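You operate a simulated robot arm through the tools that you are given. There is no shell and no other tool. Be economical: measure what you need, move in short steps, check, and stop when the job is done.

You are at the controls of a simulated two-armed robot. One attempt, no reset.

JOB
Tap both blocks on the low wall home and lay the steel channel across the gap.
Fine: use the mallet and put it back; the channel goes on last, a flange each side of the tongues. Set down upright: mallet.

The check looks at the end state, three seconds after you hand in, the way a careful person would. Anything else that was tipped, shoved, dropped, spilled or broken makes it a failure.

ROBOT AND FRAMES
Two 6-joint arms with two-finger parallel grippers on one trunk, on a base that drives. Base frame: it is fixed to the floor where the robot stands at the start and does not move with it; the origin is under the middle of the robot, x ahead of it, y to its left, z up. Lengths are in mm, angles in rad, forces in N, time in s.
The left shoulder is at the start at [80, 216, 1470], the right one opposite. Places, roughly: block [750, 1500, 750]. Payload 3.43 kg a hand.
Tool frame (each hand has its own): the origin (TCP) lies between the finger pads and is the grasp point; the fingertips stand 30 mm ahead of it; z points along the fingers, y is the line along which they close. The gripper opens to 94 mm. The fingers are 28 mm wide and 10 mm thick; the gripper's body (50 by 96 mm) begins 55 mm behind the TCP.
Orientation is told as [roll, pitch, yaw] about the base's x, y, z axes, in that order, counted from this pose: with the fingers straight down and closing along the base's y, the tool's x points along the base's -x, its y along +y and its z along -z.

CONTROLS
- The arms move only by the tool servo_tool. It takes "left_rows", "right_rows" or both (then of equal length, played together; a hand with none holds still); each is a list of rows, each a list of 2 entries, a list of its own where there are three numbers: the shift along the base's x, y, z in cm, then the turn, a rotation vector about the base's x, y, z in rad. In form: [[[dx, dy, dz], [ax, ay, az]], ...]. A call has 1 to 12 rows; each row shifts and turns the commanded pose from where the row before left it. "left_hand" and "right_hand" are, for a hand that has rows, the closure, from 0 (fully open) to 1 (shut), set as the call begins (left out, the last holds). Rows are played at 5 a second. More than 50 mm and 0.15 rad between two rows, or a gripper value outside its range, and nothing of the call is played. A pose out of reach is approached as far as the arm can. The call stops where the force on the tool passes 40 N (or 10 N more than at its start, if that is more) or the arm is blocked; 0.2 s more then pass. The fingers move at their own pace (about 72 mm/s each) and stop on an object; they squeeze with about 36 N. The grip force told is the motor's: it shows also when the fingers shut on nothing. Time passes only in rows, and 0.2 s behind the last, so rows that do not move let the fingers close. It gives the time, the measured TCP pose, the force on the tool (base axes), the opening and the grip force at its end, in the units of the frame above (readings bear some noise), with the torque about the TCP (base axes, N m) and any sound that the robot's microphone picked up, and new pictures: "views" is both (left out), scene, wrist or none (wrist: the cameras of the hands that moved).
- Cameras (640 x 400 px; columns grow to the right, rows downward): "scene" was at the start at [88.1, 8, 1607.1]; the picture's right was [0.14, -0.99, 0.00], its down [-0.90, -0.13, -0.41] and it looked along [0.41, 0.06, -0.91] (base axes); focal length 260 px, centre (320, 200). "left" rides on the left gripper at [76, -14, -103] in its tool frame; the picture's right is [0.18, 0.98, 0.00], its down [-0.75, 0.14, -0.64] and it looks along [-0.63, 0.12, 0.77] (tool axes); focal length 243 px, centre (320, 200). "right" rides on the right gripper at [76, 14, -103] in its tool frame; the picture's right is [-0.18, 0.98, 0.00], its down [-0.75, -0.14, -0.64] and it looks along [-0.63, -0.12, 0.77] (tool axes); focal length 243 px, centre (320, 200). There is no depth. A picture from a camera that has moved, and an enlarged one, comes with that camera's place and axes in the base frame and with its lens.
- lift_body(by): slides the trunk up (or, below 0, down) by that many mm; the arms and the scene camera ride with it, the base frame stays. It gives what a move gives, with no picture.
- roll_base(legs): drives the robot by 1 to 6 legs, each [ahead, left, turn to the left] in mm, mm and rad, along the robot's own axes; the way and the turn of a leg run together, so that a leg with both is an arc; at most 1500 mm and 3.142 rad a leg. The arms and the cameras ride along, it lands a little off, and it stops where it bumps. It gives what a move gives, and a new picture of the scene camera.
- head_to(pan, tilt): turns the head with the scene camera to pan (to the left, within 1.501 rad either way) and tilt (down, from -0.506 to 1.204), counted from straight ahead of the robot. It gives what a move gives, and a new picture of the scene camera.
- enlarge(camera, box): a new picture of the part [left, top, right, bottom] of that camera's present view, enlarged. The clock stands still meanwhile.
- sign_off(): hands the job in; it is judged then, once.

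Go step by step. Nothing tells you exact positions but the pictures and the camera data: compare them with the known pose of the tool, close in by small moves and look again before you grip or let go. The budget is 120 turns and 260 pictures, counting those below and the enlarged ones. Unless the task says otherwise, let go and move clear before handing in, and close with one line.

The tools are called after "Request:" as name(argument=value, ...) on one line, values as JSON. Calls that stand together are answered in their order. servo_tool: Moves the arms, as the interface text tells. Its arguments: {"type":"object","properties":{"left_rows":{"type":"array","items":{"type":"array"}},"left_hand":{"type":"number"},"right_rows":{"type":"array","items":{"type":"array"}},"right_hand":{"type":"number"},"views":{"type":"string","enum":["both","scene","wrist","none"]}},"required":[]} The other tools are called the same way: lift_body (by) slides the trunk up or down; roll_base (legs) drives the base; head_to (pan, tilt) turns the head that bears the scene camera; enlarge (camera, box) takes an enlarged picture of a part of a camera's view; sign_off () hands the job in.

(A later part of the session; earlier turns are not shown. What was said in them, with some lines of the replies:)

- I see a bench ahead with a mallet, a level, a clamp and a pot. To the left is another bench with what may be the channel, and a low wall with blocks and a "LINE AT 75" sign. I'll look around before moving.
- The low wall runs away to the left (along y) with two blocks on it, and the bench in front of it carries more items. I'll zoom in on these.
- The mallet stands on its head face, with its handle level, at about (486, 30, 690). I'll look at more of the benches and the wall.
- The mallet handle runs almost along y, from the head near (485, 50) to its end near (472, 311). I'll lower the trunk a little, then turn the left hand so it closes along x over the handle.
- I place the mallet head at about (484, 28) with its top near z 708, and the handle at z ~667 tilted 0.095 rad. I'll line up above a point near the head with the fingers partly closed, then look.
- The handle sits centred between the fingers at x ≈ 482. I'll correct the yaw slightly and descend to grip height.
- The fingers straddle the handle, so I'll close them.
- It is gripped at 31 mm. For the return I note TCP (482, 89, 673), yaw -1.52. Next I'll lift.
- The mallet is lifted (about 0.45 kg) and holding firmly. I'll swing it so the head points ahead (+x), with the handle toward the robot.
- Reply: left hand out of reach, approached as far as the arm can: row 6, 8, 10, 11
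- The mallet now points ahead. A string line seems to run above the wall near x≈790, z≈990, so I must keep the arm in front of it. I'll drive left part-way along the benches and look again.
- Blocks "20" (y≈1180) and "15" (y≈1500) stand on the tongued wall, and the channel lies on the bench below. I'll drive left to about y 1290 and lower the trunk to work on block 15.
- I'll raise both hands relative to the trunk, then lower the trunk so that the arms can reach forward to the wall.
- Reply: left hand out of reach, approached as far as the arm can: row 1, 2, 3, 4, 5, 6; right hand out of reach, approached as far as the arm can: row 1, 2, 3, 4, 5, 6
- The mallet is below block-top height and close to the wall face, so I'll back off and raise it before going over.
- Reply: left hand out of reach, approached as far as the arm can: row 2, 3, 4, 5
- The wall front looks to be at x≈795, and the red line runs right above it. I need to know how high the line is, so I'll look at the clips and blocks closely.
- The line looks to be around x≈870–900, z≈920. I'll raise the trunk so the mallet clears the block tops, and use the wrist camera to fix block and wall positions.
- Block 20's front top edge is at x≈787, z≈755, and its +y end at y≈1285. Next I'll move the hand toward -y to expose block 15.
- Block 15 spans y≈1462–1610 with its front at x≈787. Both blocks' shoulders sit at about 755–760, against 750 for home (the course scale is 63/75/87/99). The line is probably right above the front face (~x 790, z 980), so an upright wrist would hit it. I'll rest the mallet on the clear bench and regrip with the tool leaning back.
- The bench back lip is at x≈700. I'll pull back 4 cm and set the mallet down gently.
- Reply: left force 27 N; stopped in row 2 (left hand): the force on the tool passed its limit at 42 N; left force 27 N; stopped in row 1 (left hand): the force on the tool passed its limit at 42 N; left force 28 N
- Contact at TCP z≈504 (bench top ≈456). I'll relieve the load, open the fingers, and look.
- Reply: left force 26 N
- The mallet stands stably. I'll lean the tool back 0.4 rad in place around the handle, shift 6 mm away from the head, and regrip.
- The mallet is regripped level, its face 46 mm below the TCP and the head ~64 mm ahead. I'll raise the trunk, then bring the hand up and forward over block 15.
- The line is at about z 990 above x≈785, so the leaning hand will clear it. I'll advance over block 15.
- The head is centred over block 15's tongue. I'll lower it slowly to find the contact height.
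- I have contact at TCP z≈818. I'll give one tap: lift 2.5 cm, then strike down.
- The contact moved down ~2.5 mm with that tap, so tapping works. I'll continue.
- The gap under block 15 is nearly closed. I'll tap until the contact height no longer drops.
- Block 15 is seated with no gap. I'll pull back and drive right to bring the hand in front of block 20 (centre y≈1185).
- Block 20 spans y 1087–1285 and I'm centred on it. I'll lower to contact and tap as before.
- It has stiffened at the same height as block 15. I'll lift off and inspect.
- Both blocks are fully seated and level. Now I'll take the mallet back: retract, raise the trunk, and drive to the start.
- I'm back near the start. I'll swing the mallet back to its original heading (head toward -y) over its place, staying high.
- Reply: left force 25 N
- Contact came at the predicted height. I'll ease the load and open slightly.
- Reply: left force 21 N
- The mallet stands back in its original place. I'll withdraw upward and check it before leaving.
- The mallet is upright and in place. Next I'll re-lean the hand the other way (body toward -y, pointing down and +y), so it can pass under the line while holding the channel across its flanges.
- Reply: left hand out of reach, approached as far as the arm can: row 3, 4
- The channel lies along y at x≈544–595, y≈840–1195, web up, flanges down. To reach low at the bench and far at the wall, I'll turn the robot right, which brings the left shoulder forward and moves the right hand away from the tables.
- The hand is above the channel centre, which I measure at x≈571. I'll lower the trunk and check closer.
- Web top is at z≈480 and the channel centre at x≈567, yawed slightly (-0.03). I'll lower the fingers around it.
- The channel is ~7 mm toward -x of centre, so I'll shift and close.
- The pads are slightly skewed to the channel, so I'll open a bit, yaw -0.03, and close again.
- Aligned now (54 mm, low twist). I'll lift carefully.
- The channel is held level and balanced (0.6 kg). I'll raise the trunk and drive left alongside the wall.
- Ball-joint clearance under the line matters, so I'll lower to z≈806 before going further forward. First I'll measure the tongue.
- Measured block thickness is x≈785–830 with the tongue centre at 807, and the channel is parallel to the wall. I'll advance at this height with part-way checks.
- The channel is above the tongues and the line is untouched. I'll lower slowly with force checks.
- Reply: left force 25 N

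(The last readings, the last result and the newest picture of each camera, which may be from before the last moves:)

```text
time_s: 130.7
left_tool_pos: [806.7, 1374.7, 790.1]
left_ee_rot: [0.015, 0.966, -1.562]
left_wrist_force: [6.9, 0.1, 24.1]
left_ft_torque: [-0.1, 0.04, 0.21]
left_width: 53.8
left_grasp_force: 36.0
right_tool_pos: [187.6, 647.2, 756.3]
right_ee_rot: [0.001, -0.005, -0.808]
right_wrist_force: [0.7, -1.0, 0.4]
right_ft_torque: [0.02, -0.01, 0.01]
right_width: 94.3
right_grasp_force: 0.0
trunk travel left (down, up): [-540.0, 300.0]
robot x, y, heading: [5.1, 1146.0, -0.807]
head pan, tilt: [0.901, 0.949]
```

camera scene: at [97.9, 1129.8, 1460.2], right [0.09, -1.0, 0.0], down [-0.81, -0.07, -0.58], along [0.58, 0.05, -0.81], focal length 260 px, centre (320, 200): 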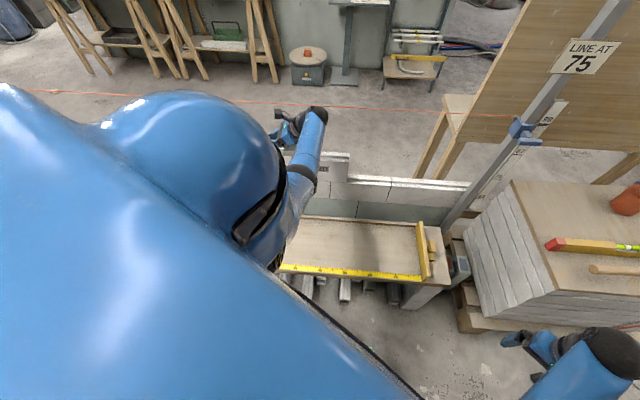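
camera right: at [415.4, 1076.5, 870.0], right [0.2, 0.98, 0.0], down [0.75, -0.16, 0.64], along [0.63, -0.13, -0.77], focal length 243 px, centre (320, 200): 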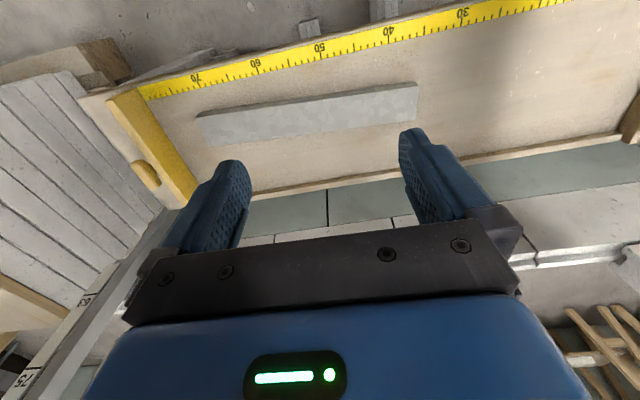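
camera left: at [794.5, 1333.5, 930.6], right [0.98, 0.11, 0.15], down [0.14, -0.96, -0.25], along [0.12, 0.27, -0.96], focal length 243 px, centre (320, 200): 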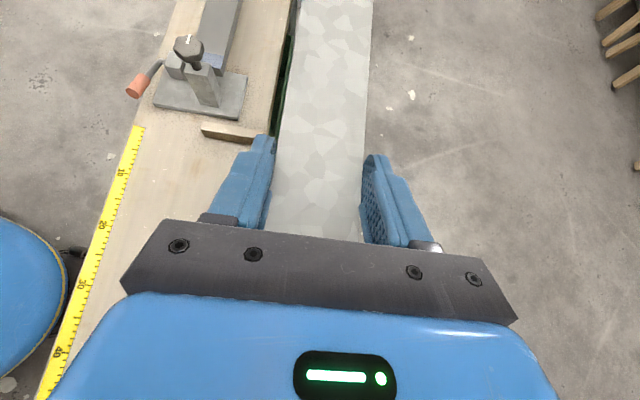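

Both ends are bearing: the flanges rest on the shoulders about 8 mm below the tongue tops. I'll take the load off and release gently.

Request:
servo_tool(left_rows=[[[0, 0, 0.1], [0, 0, 0]], [[0, 0, 0.1], [0, 0, 0]]], views="none")

Request:
servo_tool(left_rows=[[[0, 0, 0.05], [0, 0, 0]], [[0, 0, 0], [0, 0, 0]], [[0, 0, 0], [0, 0, 0]]], left_hand=0.25, views="wrist")

Request:
enlarge(camera="left", box=[200, 0, 440, 250])

```text
time_s: 131.3
left_tool_pos: [805.6, 1374.0, 791.9]
left_ee_rot: [0.006, 0.963, -1.566]
left_wrist_force: [9.3, 2.1, 19.8]
left_ft_torque: [0.59, -0.44, -0.16]
left_width: 53.9
left_grasp_force: 36.3
right_tool_pos: [187.7, 647.1, 756.7]
right_ee_rot: [0.002, -0.004, -0.808]
right_wrist_force: [0.2, -0.1, -0.3]
right_ft_torque: [-0.01, 0.0, -0.01]
right_width: 94.2
right_grasp_force: 0.1
trunk travel left (down, up): [-540.0, 300.0]
robot x, y, heading: [6.5, 1147.7, -0.809]
head pan, tilt: [0.901, 0.949]
```

```text
time_s: 132.1
left_tool_pos: [804.8, 1374.1, 787.4]
left_ee_rot: [-0.002, 0.961, -1.572]
left_wrist_force: [0.0, 0.0, -0.1]
left_ft_torque: [0.0, -0.03, -0.01]
left_width: 70.6
left_grasp_force: 0.1
right_tool_pos: [188.1, 648.3, 757.1]
right_ee_rot: [0.001, -0.002, -0.81]
right_wrist_force: [-0.1, 0.2, -0.8]
right_ft_torque: [0.0, -0.03, 0.0]
right_width: 94.1
right_grasp_force: 0.1
trunk travel left (down, up): [-540.0, 300.0]
robot x, y, heading: [4.0, 1144.1, -0.807]
head pan, tilt: [0.901, 0.949]
camera left: at [792.0, 1334.3, 909.2], right [0.98, 0.11, 0.15], down [0.14, -0.96, -0.25], along [0.12, 0.27, -0.96], focal length 243 px, centre (320, 200)
```

left: 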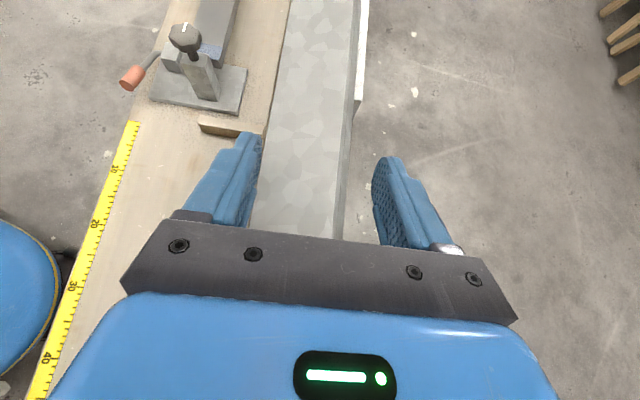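

```text
1.60 times, centred on (320, 125) of left
camera zoom: at [792.0, 1334.3, 909.2], right [0.98, 0.11, 0.15], down [0.14, -0.96, -0.25], along [0.12, 0.27, -0.96], focal length 388 px, centre (320, 320)
```

zoom: 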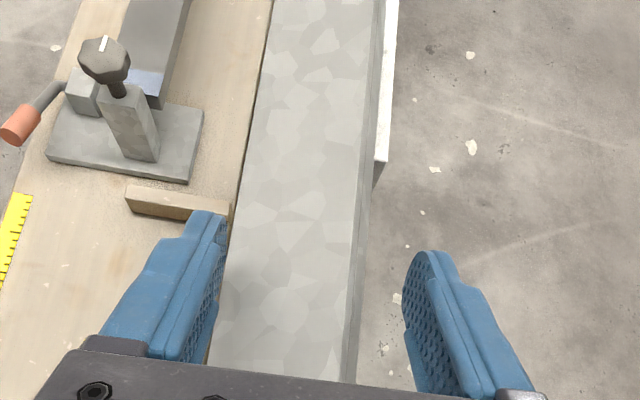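

On release the channel leaned toward -x. The block's back edge shows at x≈836, so the true centre is ≈811, not 807. I'll close again at once, and lift to realign.

Request:
servo_tool(left_rows=[[[0, 0, 0], [0, 0, 0]], [[0, 0, 0], [0, 0, 0]], [[0, 0, 0], [0, 0, 0]]], left_hand=1, views="wrist")

Request:
enlarge(camera="left", box=[200, 0, 440, 250])

```text
time_s: 132.9
left_tool_pos: [805.6, 1374.1, 797.9]
left_ee_rot: [0.026, 0.969, -1.55]
left_wrist_force: [6.7, 2.7, 35.5]
left_ft_torque: [0.34, 0.03, -0.12]
left_width: 19.7
left_grasp_force: 35.7
right_tool_pos: [186.9, 647.3, 757.0]
right_ee_rot: [0.002, -0.004, -0.806]
right_wrist_force: [0.0, -0.7, 0.1]
right_ft_torque: [0.0, -0.01, 0.03]
right_width: 93.8
right_grasp_force: 0.1
trunk travel left (down, up): [-540.0, 300.0]
robot x, y, heading: [5.3, 1146.4, -0.813]
head pan, tilt: [0.901, 0.949]
camera left: at [790.4, 1333.3, 919.3], right [0.98, 0.1, 0.17], down [0.14, -0.96, -0.26], along [0.13, 0.27, -0.95], focal length 243 px, centre (320, 200)
```

left: 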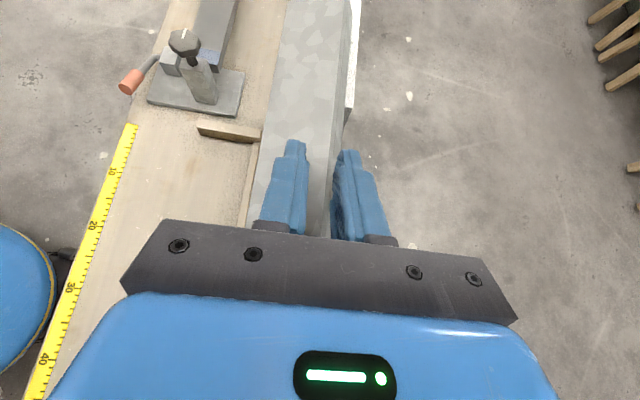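

```text
1.60 times, centred on (320, 125) of left
camera zoom: at [790.4, 1333.3, 919.3], right [0.98, 0.1, 0.17], down [0.14, -0.96, -0.26], along [0.13, 0.27, -0.95], focal length 388 px, centre (320, 320)
```

zoom: 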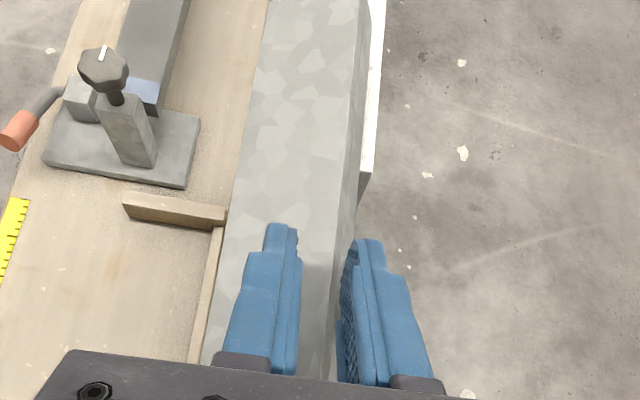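

The left finger rode up over the tilted web. I'll open fully again, lift slightly, and study how the channel rests before gripping deeper.

Request:
servo_tool(left_rows=[[[0, 0, 0.8], [0, 0, 0]], [[0, 0, 0], [0, 0, 0]], [[0, 0, 0], [0, 0, 0]]], left_hand=0.15)

Request:
enlarge(camera="left", box=[200, 0, 440, 250])

```text
time_s: 133.7
left_tool_pos: [805.9, 1373.1, 796.1]
left_ee_rot: [-0.003, 0.961, -1.572]
left_wrist_force: [-0.2, -0.1, -0.4]
left_ft_torque: [0.0, 0.0, -0.04]
left_width: 79.9
left_grasp_force: 0.1
right_tool_pos: [187.6, 647.4, 757.4]
right_ee_rot: [0.0, -0.004, -0.81]
right_wrist_force: [-0.8, -0.8, -0.7]
right_ft_torque: [0.01, 0.02, 0.0]
right_width: 94.4
right_grasp_force: 0.0
trunk travel left (down, up): [-540.0, 300.0]
robot x, y, heading: [2.5, 1144.1, -0.81]
head pan, tilt: [0.901, 0.949]
camera scene: at [95.3, 1129.3, 1460.3], right [0.09, -1.0, 0.0], down [-0.81, -0.07, -0.58], along [0.58, 0.05, -0.81], focal length 260 px, centre (320, 200)
camera left: at [791.9, 1334.4, 917.9], right [0.98, 0.11, 0.15], down [0.14, -0.96, -0.25], along [0.12, 0.27, -0.96], focal length 243 px, centre (320, 200)
```

scene: 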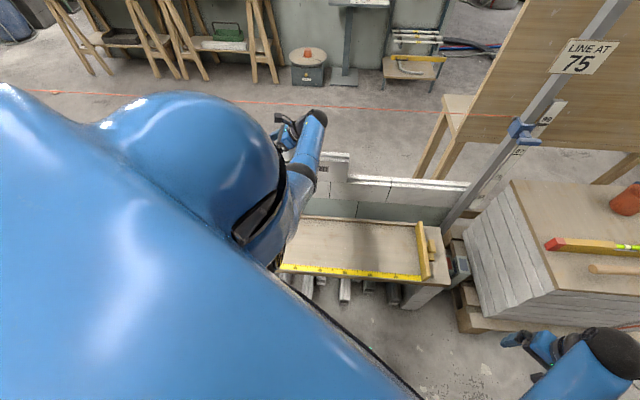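
left: 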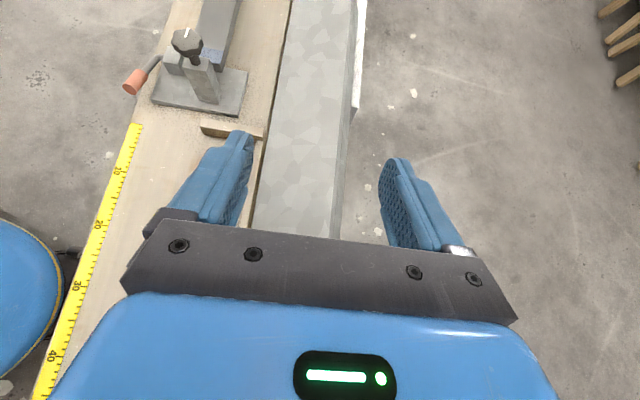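

```text
1.60 times, centred on (320, 125) of left
camera zoom: at [791.9, 1334.4, 917.9], right [0.98, 0.11, 0.15], down [0.14, -0.96, -0.25], along [0.12, 0.27, -0.96], focal length 388 px, centre (320, 320)
```

zoom: 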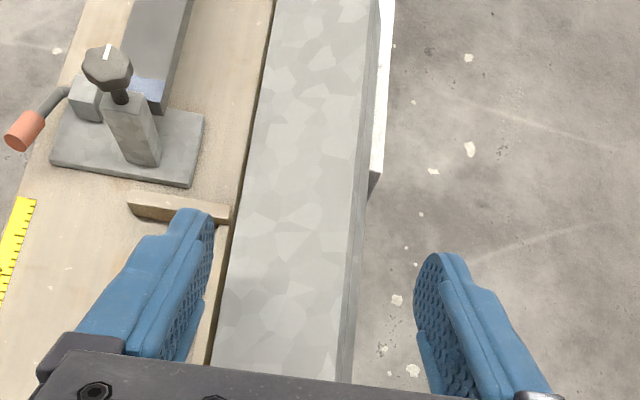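

The channel rests stably, hooked at a tilt. I'll withdraw the hand along the cleared path and look at the channel's end profile and seating before correcting.

Request:
servo_tool(left_rows=[[[0, 0, 0.8], [0, 0, 0]], [[0, 0, 0.8], [0, 0, 0]], [[-2, 0, 0], [0, 0, 0]], [[-3, 0, 0], [0, 0, 0]], [[-4, 0, 0], [0, 0, 0]], [[-4, 1, 0], [0, 0, 0]], [[-3, 2, 1], [0, 0, 0]]])

Request:
enlarge(camera="scene", box=[270, 130, 370, 200])

Request:
enlarge(camera="left", box=[340, 0, 560, 200])

```text
time_s: 135.3
left_tool_pos: [644.9, 1404.6, 821.0]
left_ee_rot: [0.002, 0.962, -1.571]
left_wrist_force: [0.0, 0.5, -0.3]
left_ft_torque: [-0.04, 0.0, 0.0]
left_width: 79.5
left_grasp_force: 0.0
right_tool_pos: [187.6, 648.3, 757.0]
right_ee_rot: [0.0, -0.003, -0.809]
right_wrist_force: [-0.2, -0.4, -0.1]
right_ft_torque: [0.0, 0.0, 0.0]
right_width: 94.1
right_grasp_force: 0.0
trunk travel left (down, up): [-540.0, 300.0]
robot x, y, heading: [7.3, 1146.8, -0.812]
head pan, tilt: [0.901, 0.949]
camera scene: at [95.2, 1130.3, 1460.4], right [0.09, -1.0, 0.0], down [-0.81, -0.07, -0.58], along [0.58, 0.05, -0.81], focal length 260 px, centre (320, 200)
camera left: at [630.2, 1364.7, 943.1], right [0.98, 0.1, 0.15], down [0.14, -0.96, -0.25], along [0.12, 0.27, -0.96], focal length 243 px, centre (320, 200)
```

scene: 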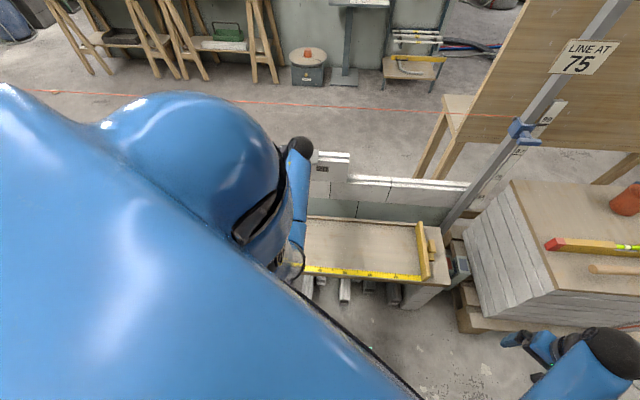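
left: 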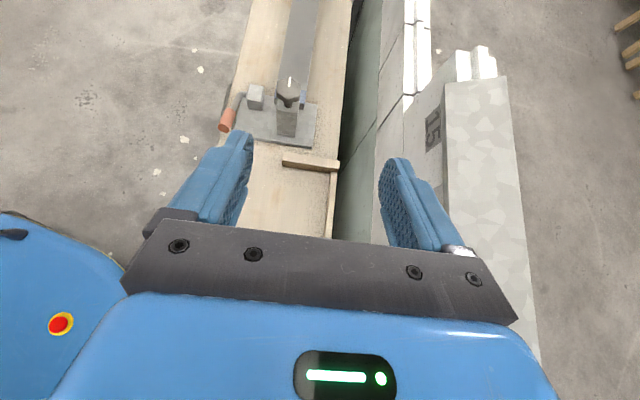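

```text
5.71 times, centred on (320, 165) of scene
camera zoom: at [95.2, 1130.3, 1460.4], right [0.09, -1.0, 0.0], down [-0.81, -0.07, -0.58], along [0.58, 0.05, -0.81], focal length 1485 px, centre (320, 400)
```

zoom: 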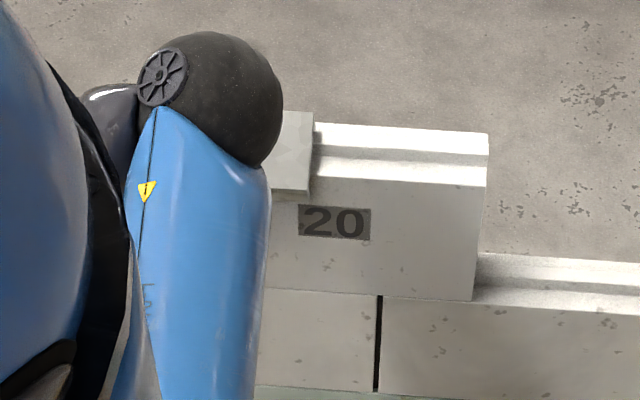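

```text
2.00 times, centred on (450, 100) of left
camera zoom: at [630.2, 1364.7, 943.1], right [0.98, 0.1, 0.15], down [0.14, -0.96, -0.25], along [0.12, 0.27, -0.96], focal length 485 px, centre (60, 400)
```

zoom: 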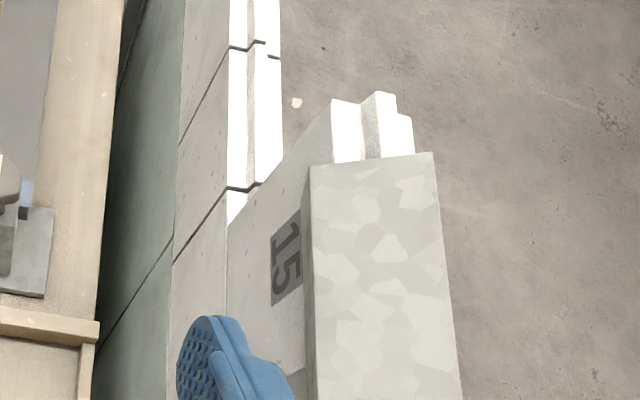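

The channel lies tilted with its back flange on the tongue. The block spans x≈784.6–833.5 (centre ≈809) with a ~14 mm tongue. I'll check flange thickness from the similar stock under the bench.

Request:
enlarge(camera="scene", box=[296, 270, 366, 314])

Request:
enlarge(camera="scene", box=[306, 142, 346, 172])

```text
9.09 times, centred on (331, 292) of scene
camera zoom: at [95.2, 1130.3, 1460.4], right [0.09, -1.0, 0.0], down [-0.81, -0.07, -0.58], along [0.58, 0.05, -0.81], focal length 2363 px, centre (220, -636)
```

zoom: 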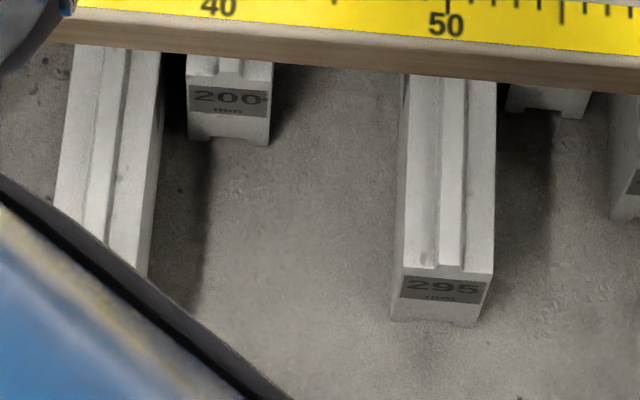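

```text
13.33 times, centred on (326, 157) of scene
camera zoom: at [95.2, 1130.3, 1460.4], right [0.09, -1.0, 0.0], down [-0.81, -0.07, -0.58], along [0.58, 0.05, -0.81], focal length 3465 px, centre (240, 773)
```

zoom: 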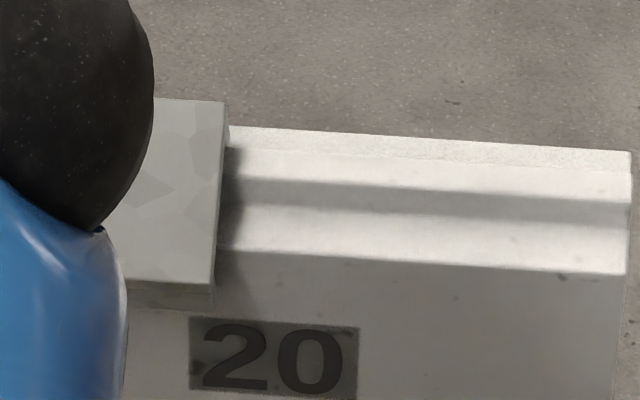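

The channel is tilted ~0.47 rad about y (front edge ≈(775, 748), back edge ≈(823, 772)). I'll roll the open hand by the same angle so I can grip it squarely, approaching along its own normal.

Request:
servo_tool(left_rows=[[[1, -0.5, 0], [0, -0.12, 0]], [[1, -0.5, 0], [0, -0.12, 0]], [[1, -0.5, 0], [0, -0.12, 0]], [[2, -0.5, -0.2], [0, -0.11, 0]], [[2.5, -0.5, -0.3], [0, 0, 0]], [[2.5, -0.5, -0.3], [0, 0, 0]]], left_hand=0)

Request:
enlarge(camera="left", box=[240, 0, 480, 220])

```text
time_s: 136.7
left_tool_pos: [747.3, 1375.1, 813.8]
left_ee_rot: [0.724, 0.82, -0.993]
left_wrist_force: [0.4, 0.4, -0.2]
left_ft_torque: [0.0, 0.01, 0.03]
left_width: 94.4
left_grasp_force: 0.0
right_tool_pos: [189.4, 647.3, 757.2]
right_ee_rot: [-0.004, -0.002, -0.809]
right_wrist_force: [1.4, 0.2, -0.1]
right_ft_torque: [0.0, 0.03, 0.04]
right_width: 94.2
right_grasp_force: 0.1
trunk travel left (down, up): [-540.0, 300.0]
robot x, y, heading: [1.2, 1143.4, -0.806]
head pan, tilt: [0.901, 0.949]
camera scene: at [97.2, 1129.4, 1460.2], right [0.09, -1.0, 0.0], down [-0.81, -0.07, -0.58], along [0.58, 0.05, -0.81], focal length 260 px, centre (320, 200)
camera left: at [680.1, 1335.3, 915.0], right [0.81, 0.11, 0.58], down [0.24, -0.96, -0.16], along [0.54, 0.27, -0.8], focal length 243 px, centre (320, 200)
```

scene: 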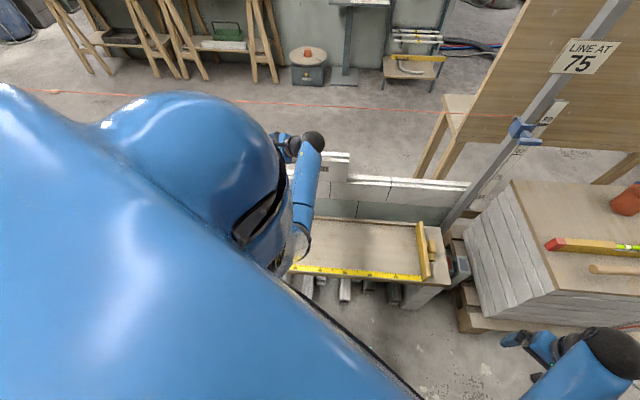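
left: 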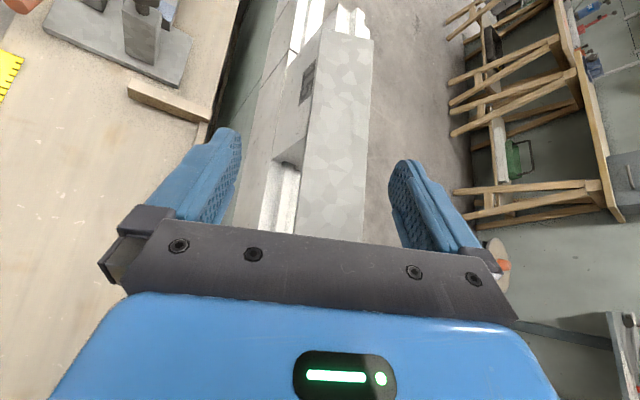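

```text
1.82 times, centred on (360, 110) of left
camera zoom: at [680.1, 1335.3, 915.0], right [0.81, 0.11, 0.58], down [0.24, -0.96, -0.16], along [0.54, 0.27, -0.8], focal length 441 px, centre (247, 364)
```

zoom: 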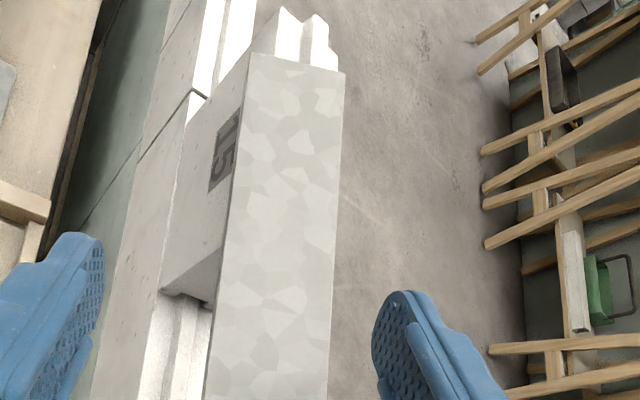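

Request:
servo_tool(left_rows=[[[1.5, 0.3, -0.6], [0, 0, 0]], [[1.5, 0.2, -1.0], [0, -0.02, 0]], [[0.5, 0, -0.9], [0, 0, 0]], [[0.5, 0, -0.9], [0, 0, 0]]], views="wrist")

Request:
enlarge(camera="left", box=[160, 60, 500, 250])

```text
time_s: 137.7
left_tool_pos: [786.4, 1381.4, 778.7]
left_ee_rot: [0.749, 0.809, -0.975]
left_wrist_force: [0.9, 0.2, -0.8]
left_ft_torque: [0.0, 0.04, 0.01]
left_width: 94.1
left_grasp_force: 0.1
right_tool_pos: [188.4, 647.1, 757.3]
right_ee_rot: [-0.001, -0.002, -0.809]
right_wrist_force: [0.2, 0.4, 0.7]
right_ft_torque: [-0.05, -0.04, 0.01]
right_width: 94.0
right_grasp_force: 0.0
trunk travel left (down, up): [-540.0, 300.0]
robot x, y, heading: [3.4, 1143.5, -0.806]
head pan, tilt: [0.901, 0.949]
camera left: at [717.0, 1340.3, 879.5], right [0.8, 0.11, 0.6], down [0.24, -0.96, -0.15], along [0.55, 0.27, -0.79], focal length 243 px, centre (320, 200)
```

left: 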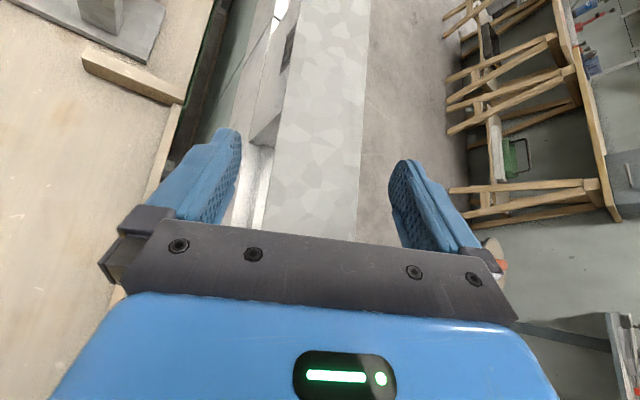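

```text
1.88 times, centred on (330, 155) of left
camera zoom: at [717.0, 1340.3, 879.5], right [0.8, 0.11, 0.6], down [0.24, -0.96, -0.15], along [0.55, 0.27, -0.79], focal length 457 px, centre (301, 285)
```

zoom: 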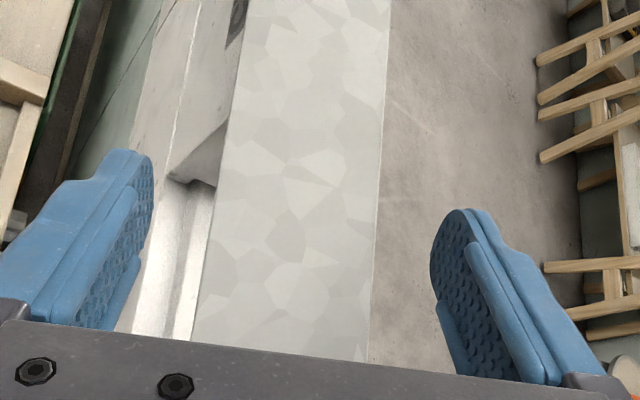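

The channel is squarely between the fingers at the same depth as my earlier grip, so I'll close.

Request:
servo_tool(left_rows=[[[0, 0, 0], [0, 0, 0]], [[0, 0, 0], [0, 0, 0]], [[0, 0, 0], [0, 0, 0]], [[0, 0, 0], [0, 0, 0]]], left_hand=1, views="wrist")

```text
time_s: 138.7
left_tool_pos: [784.5, 1380.5, 777.5]
left_ee_rot: [0.747, 0.81, -0.978]
left_wrist_force: [-4.9, -0.7, 0.1]
left_ft_torque: [0.07, 0.4, 0.33]
left_width: 53.6
left_grasp_force: 35.6
right_tool_pos: [188.7, 648.2, 757.5]
right_ee_rot: [0.001, -0.003, -0.808]
right_wrist_force: [0.4, 0.7, 0.2]
right_ft_torque: [0.01, -0.01, -0.01]
right_width: 93.8
right_grasp_force: 0.0
trunk travel left (down, up): [-540.0, 300.0]
robot x, y, heading: [7.7, 1145.8, -0.807]
head pan, tilt: [0.901, 0.949]
camera left: at [715.8, 1340.3, 879.5], right [0.8, 0.11, 0.59], down [0.24, -0.96, -0.15], along [0.55, 0.27, -0.79], focal length 243 px, centre (320, 200)
```

left: 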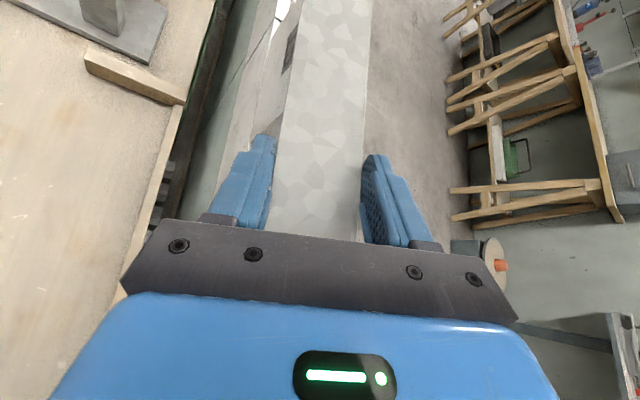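

Gripped at 53.6 mm. I'll lift along the normal and roll back to level.

Request:
servo_tool(left_rows=[[[-0.5, 0, 0.9], [0, 0, 0]], [[-0.9, 0, 1.3], [0, 0, 0]], [[-0.9, 0, 1.0], [0, 0, 0]], [[0, 0, 0.2], [0, 0.1225, 0]], [[0, 0, 0], [0, 0.1225, 0]], [[0, 0, 0], [0, 0.1225, 0]], [[0, 0, 0], [0, 0.1225, 0]], [[0, 0, 0], [0, 0, 0]]])

```text
time_s: 140.5
left_tool_pos: [763.3, 1380.4, 813.3]
left_ee_rot: [-0.003, 0.961, -1.573]
left_wrist_force: [-0.4, 0.0, -6.5]
left_ft_torque: [0.01, 0.04, -0.01]
left_width: 53.8
left_grasp_force: 36.2
right_tool_pos: [189.1, 648.7, 755.7]
right_ee_rot: [-0.001, -0.003, -0.807]
right_wrist_force: [1.2, 0.0, 0.0]
right_ft_torque: [-0.02, 0.0, 0.02]
right_width: 94.1
right_grasp_force: 0.1
trunk travel left (down, up): [-540.0, 300.0]
robot x, y, heading: [2.1, 1143.7, -0.809]
head pan, tilt: [0.901, 0.949]
camera scene: at [97.2, 1130.0, 1460.2], right [0.09, -1.0, 0.0], down [-0.81, -0.07, -0.58], along [0.58, 0.05, -0.81], focal length 260 px, centre (320, 200)
camera left: at [749.6, 1339.8, 935.2], right [0.98, 0.11, 0.15], down [0.14, -0.96, -0.25], along [0.12, 0.27, -0.96], focal length 243 px, centre (320, 200)
```

scene: 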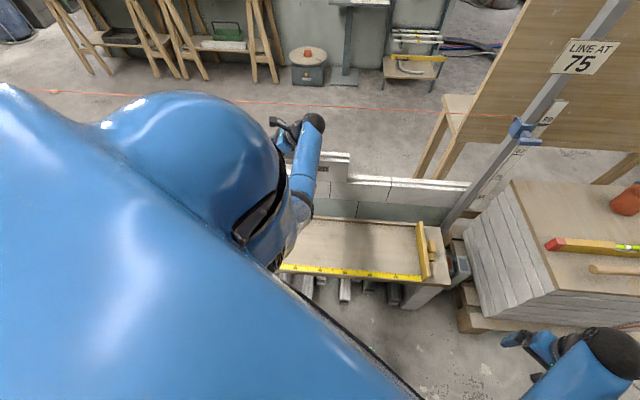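
left: 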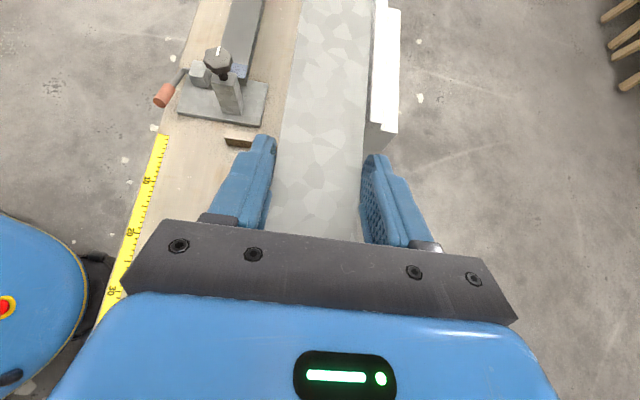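

Level and balanced again. I'll take one more precise measurement of block 15's top edges relative to the held channel.

Request:
enlarge(camera="left", box=[280, 0, 440, 150])

```text
2.67 times, centred on (360, 75) of left
camera zoom: at [749.6, 1339.8, 935.2], right [0.98, 0.11, 0.15], down [0.14, -0.96, -0.25], along [0.12, 0.27, -0.96], focal length 647 px, centre (213, 533)
```

zoom: 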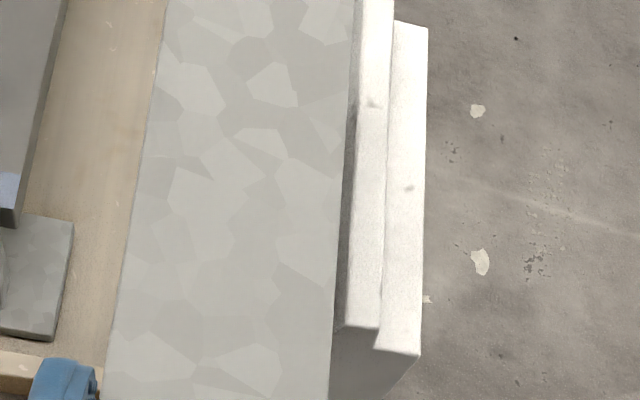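

Tongue centre is at x≈811 (block 786.5–836). I'll place the channel at x=811 this time.

Request:
servo_tool(left_rows=[[[1.2, -0.2, -0.5], [0, 0, 0]], [[1.2, -0.2, 0], [0, 0, 0]], [[1.2, -0.2, 0], [0, 0, 0]], [[1.2, 0, 0], [0, 0, 0]], [[0, 0, 0], [0, 0, 0]]], views="none")

Request:
servo_tool(left_rows=[[[0, 0, -0.4], [0, 0, 0]], [[0, 0, -0.3], [0, 0, 0]], [[0, 0, 0], [0, 0, 0]]], views="none")

```text
time_s: 141.7
left_tool_pos: [812.8, 1373.9, 808.5]
left_ee_rot: [-0.001, 0.961, -1.57]
left_wrist_force: [-0.4, 0.1, -5.8]
left_ft_torque: [0.02, -0.02, -0.01]
left_width: 53.9
left_grasp_force: 35.6
right_tool_pos: [189.0, 647.0, 756.5]
right_ee_rot: [-0.002, -0.001, -0.807]
right_wrist_force: [-0.9, 0.3, 0.5]
right_ft_torque: [0.02, 0.01, -0.02]
right_width: 94.1
right_grasp_force: 0.0
trunk travel left (down, up): [-540.0, 300.0]
robot x, y, heading: [6.6, 1144.2, -0.81]
head pan, tilt: [0.901, 0.949]
```

```text
time_s: 142.5
left_tool_pos: [812.2, 1375.7, 801.5]
left_ee_rot: [-0.002, 0.962, -1.572]
left_wrist_force: [0.4, 0.7, -6.3]
left_ft_torque: [0.05, 0.0, 0.0]
left_width: 54.0
left_grasp_force: 35.4
right_tool_pos: [189.7, 648.7, 757.2]
right_ee_rot: [-0.003, -0.002, -0.809]
right_wrist_force: [0.2, 0.8, 0.7]
right_ft_torque: [-0.03, 0.0, -0.02]
right_width: 94.1
right_grasp_force: 0.1
trunk travel left (down, up): [-540.0, 300.0]
robot x, y, heading: [4.5, 1147.4, -0.807]
head pan, tilt: [0.901, 0.949]
```

Request:
servo_tool(left_rows=[[[-0.1, 0, -0.2], [0, 0, 0]], [[0, 0, -0.2], [0, 0, 0]], [[0, 0, -0.2], [0, 0, 0]]], views="none")

Request:
servo_tool(left_rows=[[[0, 0, -0.2], [0, 0, 0]], [[0, 0, -0.15], [0, 0, 0]]], views="none")

Request:
servo_tool(left_rows=[[[0, 0, -0.15], [0, 0, 0]], [[0, 0, -0.1], [0, 0, 0]]], views="none")

```text
time_s: 143.3
left_tool_pos: [810.8, 1374.4, 796.0]
left_ee_rot: [-0.003, 0.961, -1.572]
left_wrist_force: [0.4, -0.5, -6.0]
left_ft_torque: [-0.02, -0.03, 0.0]
left_width: 54.1
left_grasp_force: 35.8
right_tool_pos: [189.9, 647.7, 755.8]
right_ee_rot: [-0.001, -0.003, -0.807]
right_wrist_force: [0.0, 0.6, -0.2]
right_ft_torque: [-0.01, -0.02, -0.01]
right_width: 93.9
right_grasp_force: 0.1
trunk travel left (down, up): [-540.0, 300.0]
robot x, y, heading: [5.0, 1147.6, -0.804]
head pan, tilt: [0.901, 0.949]
```

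```text
time_s: 143.9
left_tool_pos: [810.9, 1374.2, 792.7]
left_ee_rot: [0.004, 0.96, -1.568]
left_wrist_force: [0.2, 0.9, -1.4]
left_ft_torque: [-0.64, -0.16, 0.1]
left_width: 54.0
left_grasp_force: 35.4
right_tool_pos: [189.3, 648.7, 756.9]
right_ee_rot: [-0.002, -0.003, -0.809]
right_wrist_force: [0.1, -0.8, -0.1]
right_ft_torque: [0.0, 0.02, -0.01]
right_width: 94.2
right_grasp_force: 0.0
trunk travel left (down, up): [-540.0, 300.0]
robot x, y, heading: [5.0, 1145.5, -0.803]
head pan, tilt: [0.901, 0.949]
```

```text
time_s: 144.5
left_tool_pos: [809.7, 1373.7, 791.6]
left_ee_rot: [0.005, 0.964, -1.567]
left_wrist_force: [2.4, 1.4, 5.9]
left_ft_torque: [0.0, -0.39, -0.17]
left_width: 53.5
left_grasp_force: 35.9
right_tool_pos: [187.7, 647.3, 755.0]
right_ee_rot: [0.0, -0.002, -0.806]
right_wrist_force: [-0.8, 0.2, -0.2]
right_ft_torque: [-0.01, 0.0, 0.01]
right_width: 93.9
right_grasp_force: 0.0
trunk travel left (down, up): [-540.0, 300.0]
robot x, y, heading: [6.5, 1143.8, -0.805]
head pan, tilt: [0.901, 0.949]
```

Contact again, now on the shoulders nearer the centre (x≈810). I'll ease the load, re-centre, and open only a few millimetres to test stability.

Request:
servo_tool(left_rows=[[[0.1, 0, 0.1], [0, 0, 0]], [[0, 0, 0], [0, 0, 0]]], views="none")

Request:
servo_tool(left_rows=[[[0, 0, 0], [0, 0, 0]], [[0, 0, 0], [0, 0, 0]], [[0, 0, 0], [0, 0, 0]]], left_hand=0.37, views="wrist")

Request:
enlarge(camera="left", box=[200, 0, 440, 250])

```text
time_s: 145.1
left_tool_pos: [810.7, 1374.0, 792.5]
left_ee_rot: [0.001, 0.963, -1.569]
left_wrist_force: [1.8, 1.6, 4.7]
left_ft_torque: [0.92, -0.34, -0.28]
left_width: 53.8
left_grasp_force: 35.8
right_tool_pos: [189.0, 647.2, 756.6]
right_ee_rot: [0.0, -0.003, -0.809]
right_wrist_force: [0.2, 0.2, 0.3]
right_ft_torque: [0.01, 0.01, 0.0]
right_width: 93.8
right_grasp_force: 0.2
trunk travel left (down, up): [-540.0, 300.0]
robot x, y, heading: [-0.2, 1144.0, -0.803]
head pan, tilt: [0.901, 0.949]
```

```text
time_s: 145.9
left_tool_pos: [810.5, 1374.8, 791.5]
left_ee_rot: [-0.001, 0.962, -1.57]
left_wrist_force: [0.3, -0.5, -1.0]
left_ft_torque: [0.02, 0.0, 0.01]
left_width: 59.2
left_grasp_force: 0.1
right_tool_pos: [188.9, 647.5, 756.0]
right_ee_rot: [-0.001, -0.003, -0.808]
right_wrist_force: [-0.1, 0.2, 0.0]
right_ft_torque: [0.04, -0.02, 0.02]
right_width: 94.1
right_grasp_force: 0.0
trunk travel left (down, up): [-540.0, 300.0]
robot x, y, heading: [6.0, 1145.5, -0.809]
head pan, tilt: [0.901, 0.949]
camera left: at [796.9, 1333.7, 912.7], right [0.98, 0.11, 0.15], down [0.14, -0.96, -0.25], along [0.12, 0.27, -0.96], focal length 243 px, centre (320, 200)
```

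left: 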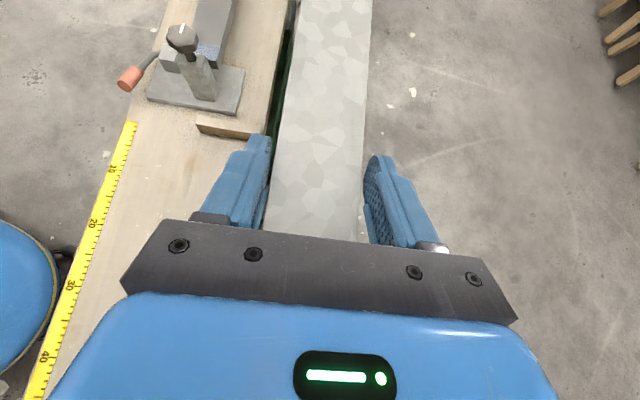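

```text
1.60 times, centred on (320, 125) of left
camera zoom: at [796.9, 1333.7, 912.7], right [0.98, 0.11, 0.15], down [0.14, -0.96, -0.25], along [0.12, 0.27, -0.96], focal length 388 px, centre (320, 320)
```

zoom: 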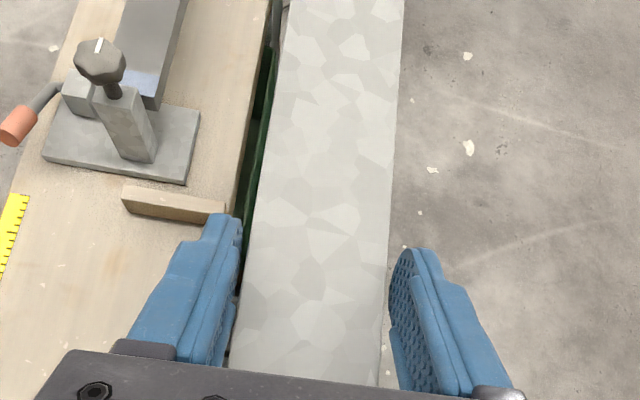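

The channel stays flat with the fingers free. I'll open a bit more and confirm it doesn't move.

Request:
servo_tool(left_rows=[[[0, 0, 0], [0, 0, 0]], [[0, 0, 0], [0, 0, 0]], [[0, 0, 0], [0, 0, 0]], [[0, 0, 0], [0, 0, 0]]], left_hand=0.15, views="wrist")

Request:
enlarge(camera="left", box=[200, 0, 440, 250])

```text
time_s: 146.9
left_tool_pos: [810.8, 1374.1, 790.3]
left_ee_rot: [-0.001, 0.961, -1.571]
left_wrist_force: [-0.7, -0.4, 0.2]
left_ft_torque: [0.03, 0.01, -0.02]
left_width: 80.0
left_grasp_force: 0.0
right_tool_pos: [187.2, 648.4, 757.1]
right_ee_rot: [0.0, -0.004, -0.808]
right_wrist_force: [0.4, 0.1, 0.3]
right_ft_torque: [0.01, -0.01, -0.05]
right_width: 93.9
right_grasp_force: 0.0
trunk travel left (down, up): [-540.0, 300.0]
robot x, y, heading: [3.7, 1143.6, -0.814]
head pan, tilt: [0.901, 0.949]
camera left: at [796.9, 1333.8, 912.9], right [0.98, 0.11, 0.15], down [0.14, -0.96, -0.25], along [0.12, 0.27, -0.96], focal length 243 px, centre (320, 200)
```

left: 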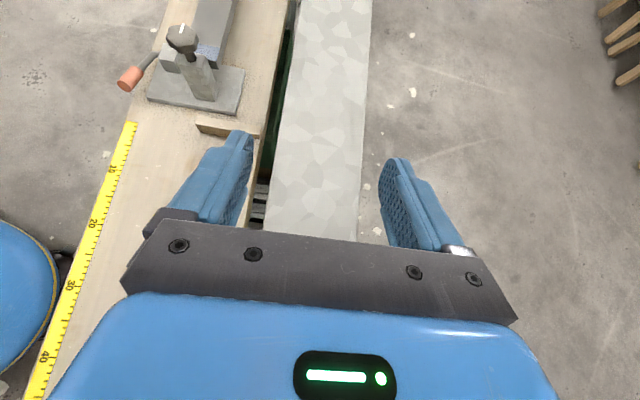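

```text
1.60 times, centred on (320, 125) of left
camera zoom: at [796.9, 1333.8, 912.9], right [0.98, 0.11, 0.15], down [0.14, -0.96, -0.25], along [0.12, 0.27, -0.96], focal length 388 px, centre (320, 320)
```

zoom: 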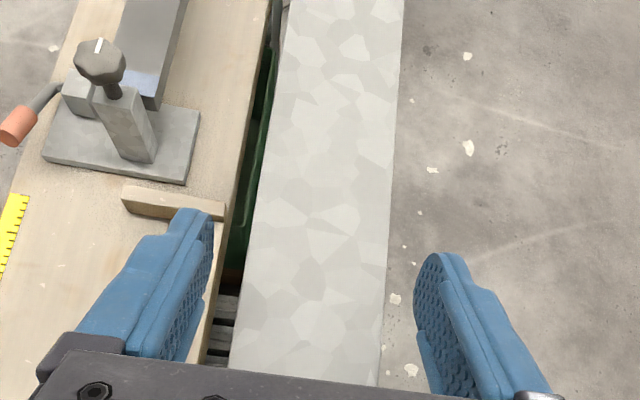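

The channel is stable and unmoved. I'll withdraw by rolling the hand back toward the robot while rising, keeping clear of both the line and the channel.

Request:
servo_tool(left_rows=[[[-0.5, 0, 0.8], [0, -0.1, 0]], [[-0.5, 0, 0.8], [0, -0.1, 0]], [[-0.5, 0, 0.8], [0, -0.1, 0]], [[-0.8, 0, 0.8], [0, -0.1, 0]], [[-2, 0, 0.8], [0, 0, 0]], [[-3, 0, 0.5], [0, 0, 0]], [[-4, 0, 0], [0, 0, 0]], [[-4, 0, 0], [0, 0, 0]]])

Request:
enlarge(camera="left", box=[240, 0, 560, 230])

```text
time_s: 148.7
left_tool_pos: [655.4, 1376.9, 837.1]
left_ee_rot: [0.64, 0.856, -1.06]
left_wrist_force: [-0.4, 0.1, -0.6]
left_ft_torque: [-0.04, 0.0, -0.01]
left_width: 79.6
left_grasp_force: 0.1
right_tool_pos: [187.2, 647.7, 757.2]
right_ee_rot: [0.0, -0.003, -0.81]
right_wrist_force: [-0.1, 0.0, 0.6]
right_ft_torque: [0.03, 0.01, 0.02]
right_width: 94.0
right_grasp_force: 0.0
trunk travel left (down, up): [-540.0, 300.0]
robot x, y, heading: [3.0, 1143.5, -0.81]
head pan, tilt: [0.901, 0.949]
camera scene: at [94.7, 1129.7, 1460.5], right [0.09, -1.0, 0.0], down [-0.81, -0.07, -0.58], along [0.58, 0.05, -0.81], focal length 260 px, centre (320, 200)
camera left: at [595.3, 1335.7, 943.5], right [0.85, 0.11, 0.52], down [0.23, -0.96, -0.18], along [0.48, 0.27, -0.83], focal length 243 px, centre (320, 200)
```

scene: 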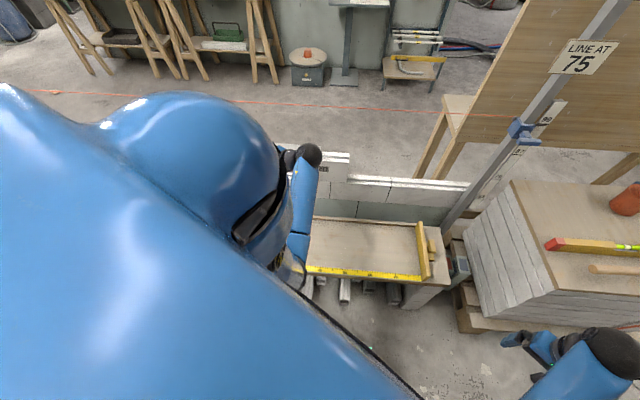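
left: 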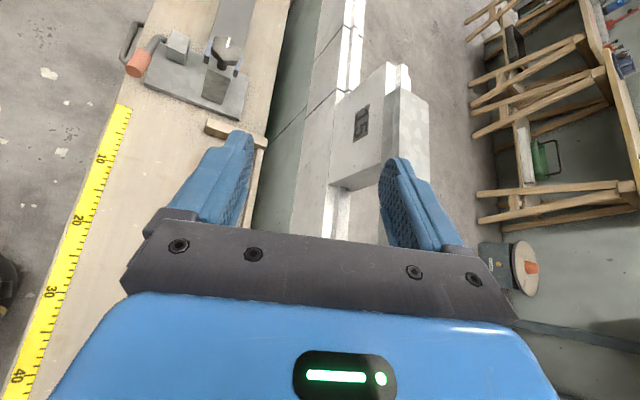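

```text
1.74 times, centred on (400, 115) of left
camera zoom: at [595.3, 1335.7, 943.5], right [0.85, 0.11, 0.52], down [0.23, -0.96, -0.18], along [0.48, 0.27, -0.83], focal length 422 px, centre (181, 348)
```

zoom: 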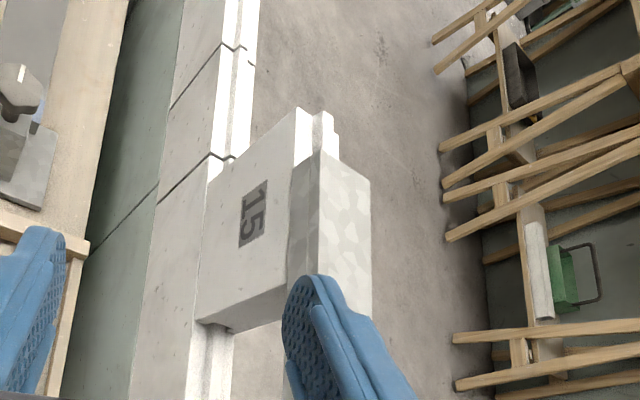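

The channel now sits level on block 15 with its front flange along the face side. I'll drive away a bit and turn back to get a full view for verification.

Request:
roll_base(legs=[[183, -315, 0], [0, 0, 0.8]])

Request:
head_to(pan=0.35, tilt=0.7)

```text
time_s: 153.1
left_tool_pos: [196.5, 1411.8, 836.1]
left_ee_rot: [0.637, 0.858, -0.279]
left_wrist_force: [0.4, 0.1, 0.3]
left_ft_torque: [0.01, 0.0, -0.01]
left_width: 80.0
left_grasp_force: 0.0
right_tool_pos: [378.3, 565.2, 756.4]
right_ee_rot: [-0.001, -0.002, -0.025]
right_wrist_force: [-0.3, 0.6, -0.1]
right_ft_torque: [0.03, 0.0, 0.0]
right_width: 94.3
right_grasp_force: 0.0
trunk travel left (down, up): [-540.0, 300.0]
robot x, y, heading: [-101.9, 789.7, -0.028]
head pan, tilt: [0.901, 0.949]
camera scene: at [-27.7, 842.7, 1460.3], right [0.77, -0.64, 0.0], down [-0.52, -0.62, -0.58], along [0.37, 0.45, -0.81], focal length 260 px, centre (320, 200)
```

scene: 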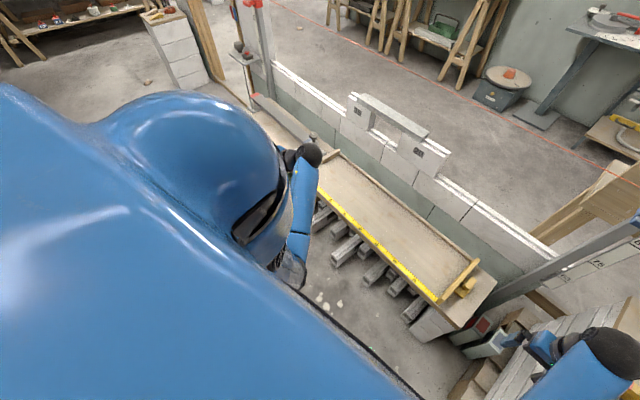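

```text
time_s: 154.1
left_tool_pos: [195.9, 1412.1, 835.7]
left_ee_rot: [0.637, 0.858, -0.276]
left_wrist_force: [0.2, -0.4, 0.0]
left_ft_torque: [0.01, -0.01, 0.0]
left_width: 79.9
left_grasp_force: 0.1
right_tool_pos: [377.6, 565.7, 756.3]
right_ee_rot: [0.0, -0.004, -0.025]
right_wrist_force: [-0.9, 0.5, 0.5]
right_ft_torque: [-0.02, 0.0, 0.02]
right_width: 94.0
right_grasp_force: 0.1
trunk travel left (down, up): [-540.0, 300.0]
robot x, y, heading: [-100.7, 786.9, -0.019]
head pan, tilt: [0.351, 0.7]
camera scene: at [6.2, 814.1, 1480.0], right [0.32, -0.95, 0.0], down [-0.61, -0.21, -0.76], along [0.72, 0.25, -0.64], focal length 260 px, centre (320, 200)
```

scene: 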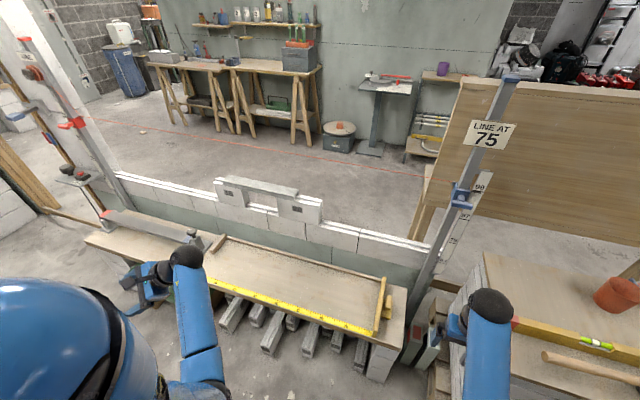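

Request:
enlarge(camera="scene", box=[200, 165, 340, 250])

Request:
enlarge(camera="scene", box=[265, 175, 335, 225])

Request:
enlarge(camera="scene", box=[205, 165, 275, 215])

```text
4.57 times, centred on (270, 208) of scene
camera zoom: at [6.2, 814.1, 1480.0], right [0.32, -0.95, 0.0], down [-0.61, -0.21, -0.76], along [0.72, 0.25, -0.64], focal length 1188 px, centre (549, 166)
```

zoom: 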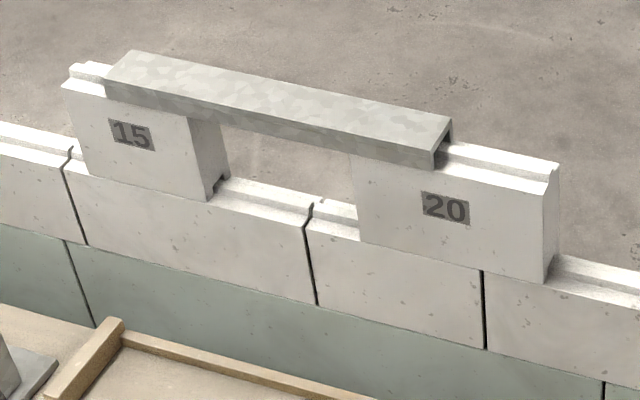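

```text
8.00 times, centred on (300, 200) of scene
camera zoom: at [6.2, 814.1, 1480.0], right [0.32, -0.95, 0.0], down [-0.61, -0.21, -0.76], along [0.72, 0.25, -0.64], focal length 2079 px, centre (480, 200)
```

zoom: 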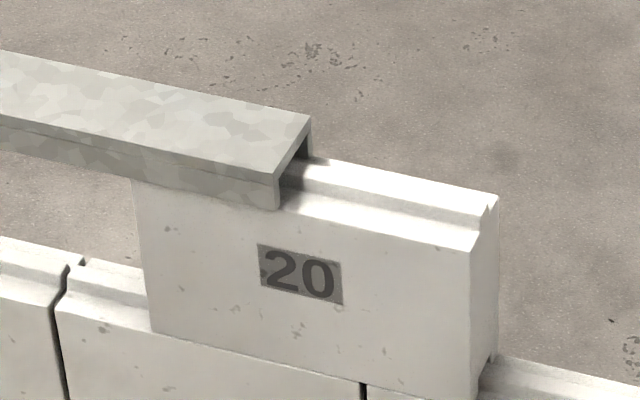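

```text
8.00 times, centred on (240, 190) of scene
camera zoom: at [6.2, 814.1, 1480.0], right [0.32, -0.95, 0.0], down [-0.61, -0.21, -0.76], along [0.72, 0.25, -0.64], focal length 2079 px, centre (960, 280)
```

zoom: 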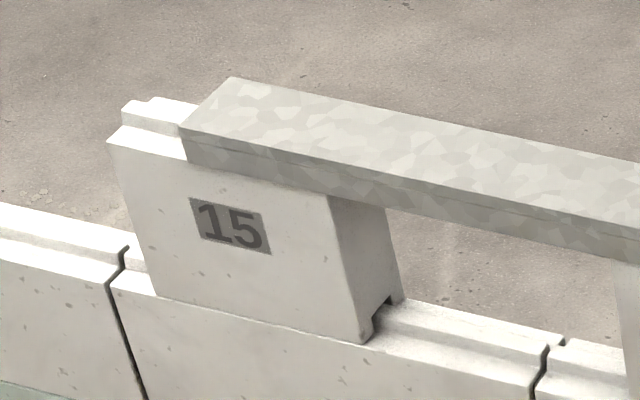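

Everything checks out. Both blocks sit tight on the wall, and the channel lies level across the gap with a flange on each side of both tongues. The mallet stands upright in its place and both hands are clear, so I'm handing in.

Request:
sign_off()

```text
The job is handed in.
```

I tapped both blocks home, put the mallet back upright in its place, and laid the steel channel level across the gap with a flange each side of the tongues; on the first try it tipped when I let go, so I picked it up and set it again. By my estimate its flanges bear on only about 2 mm of each block's edge, and it had not moved when I last looked.
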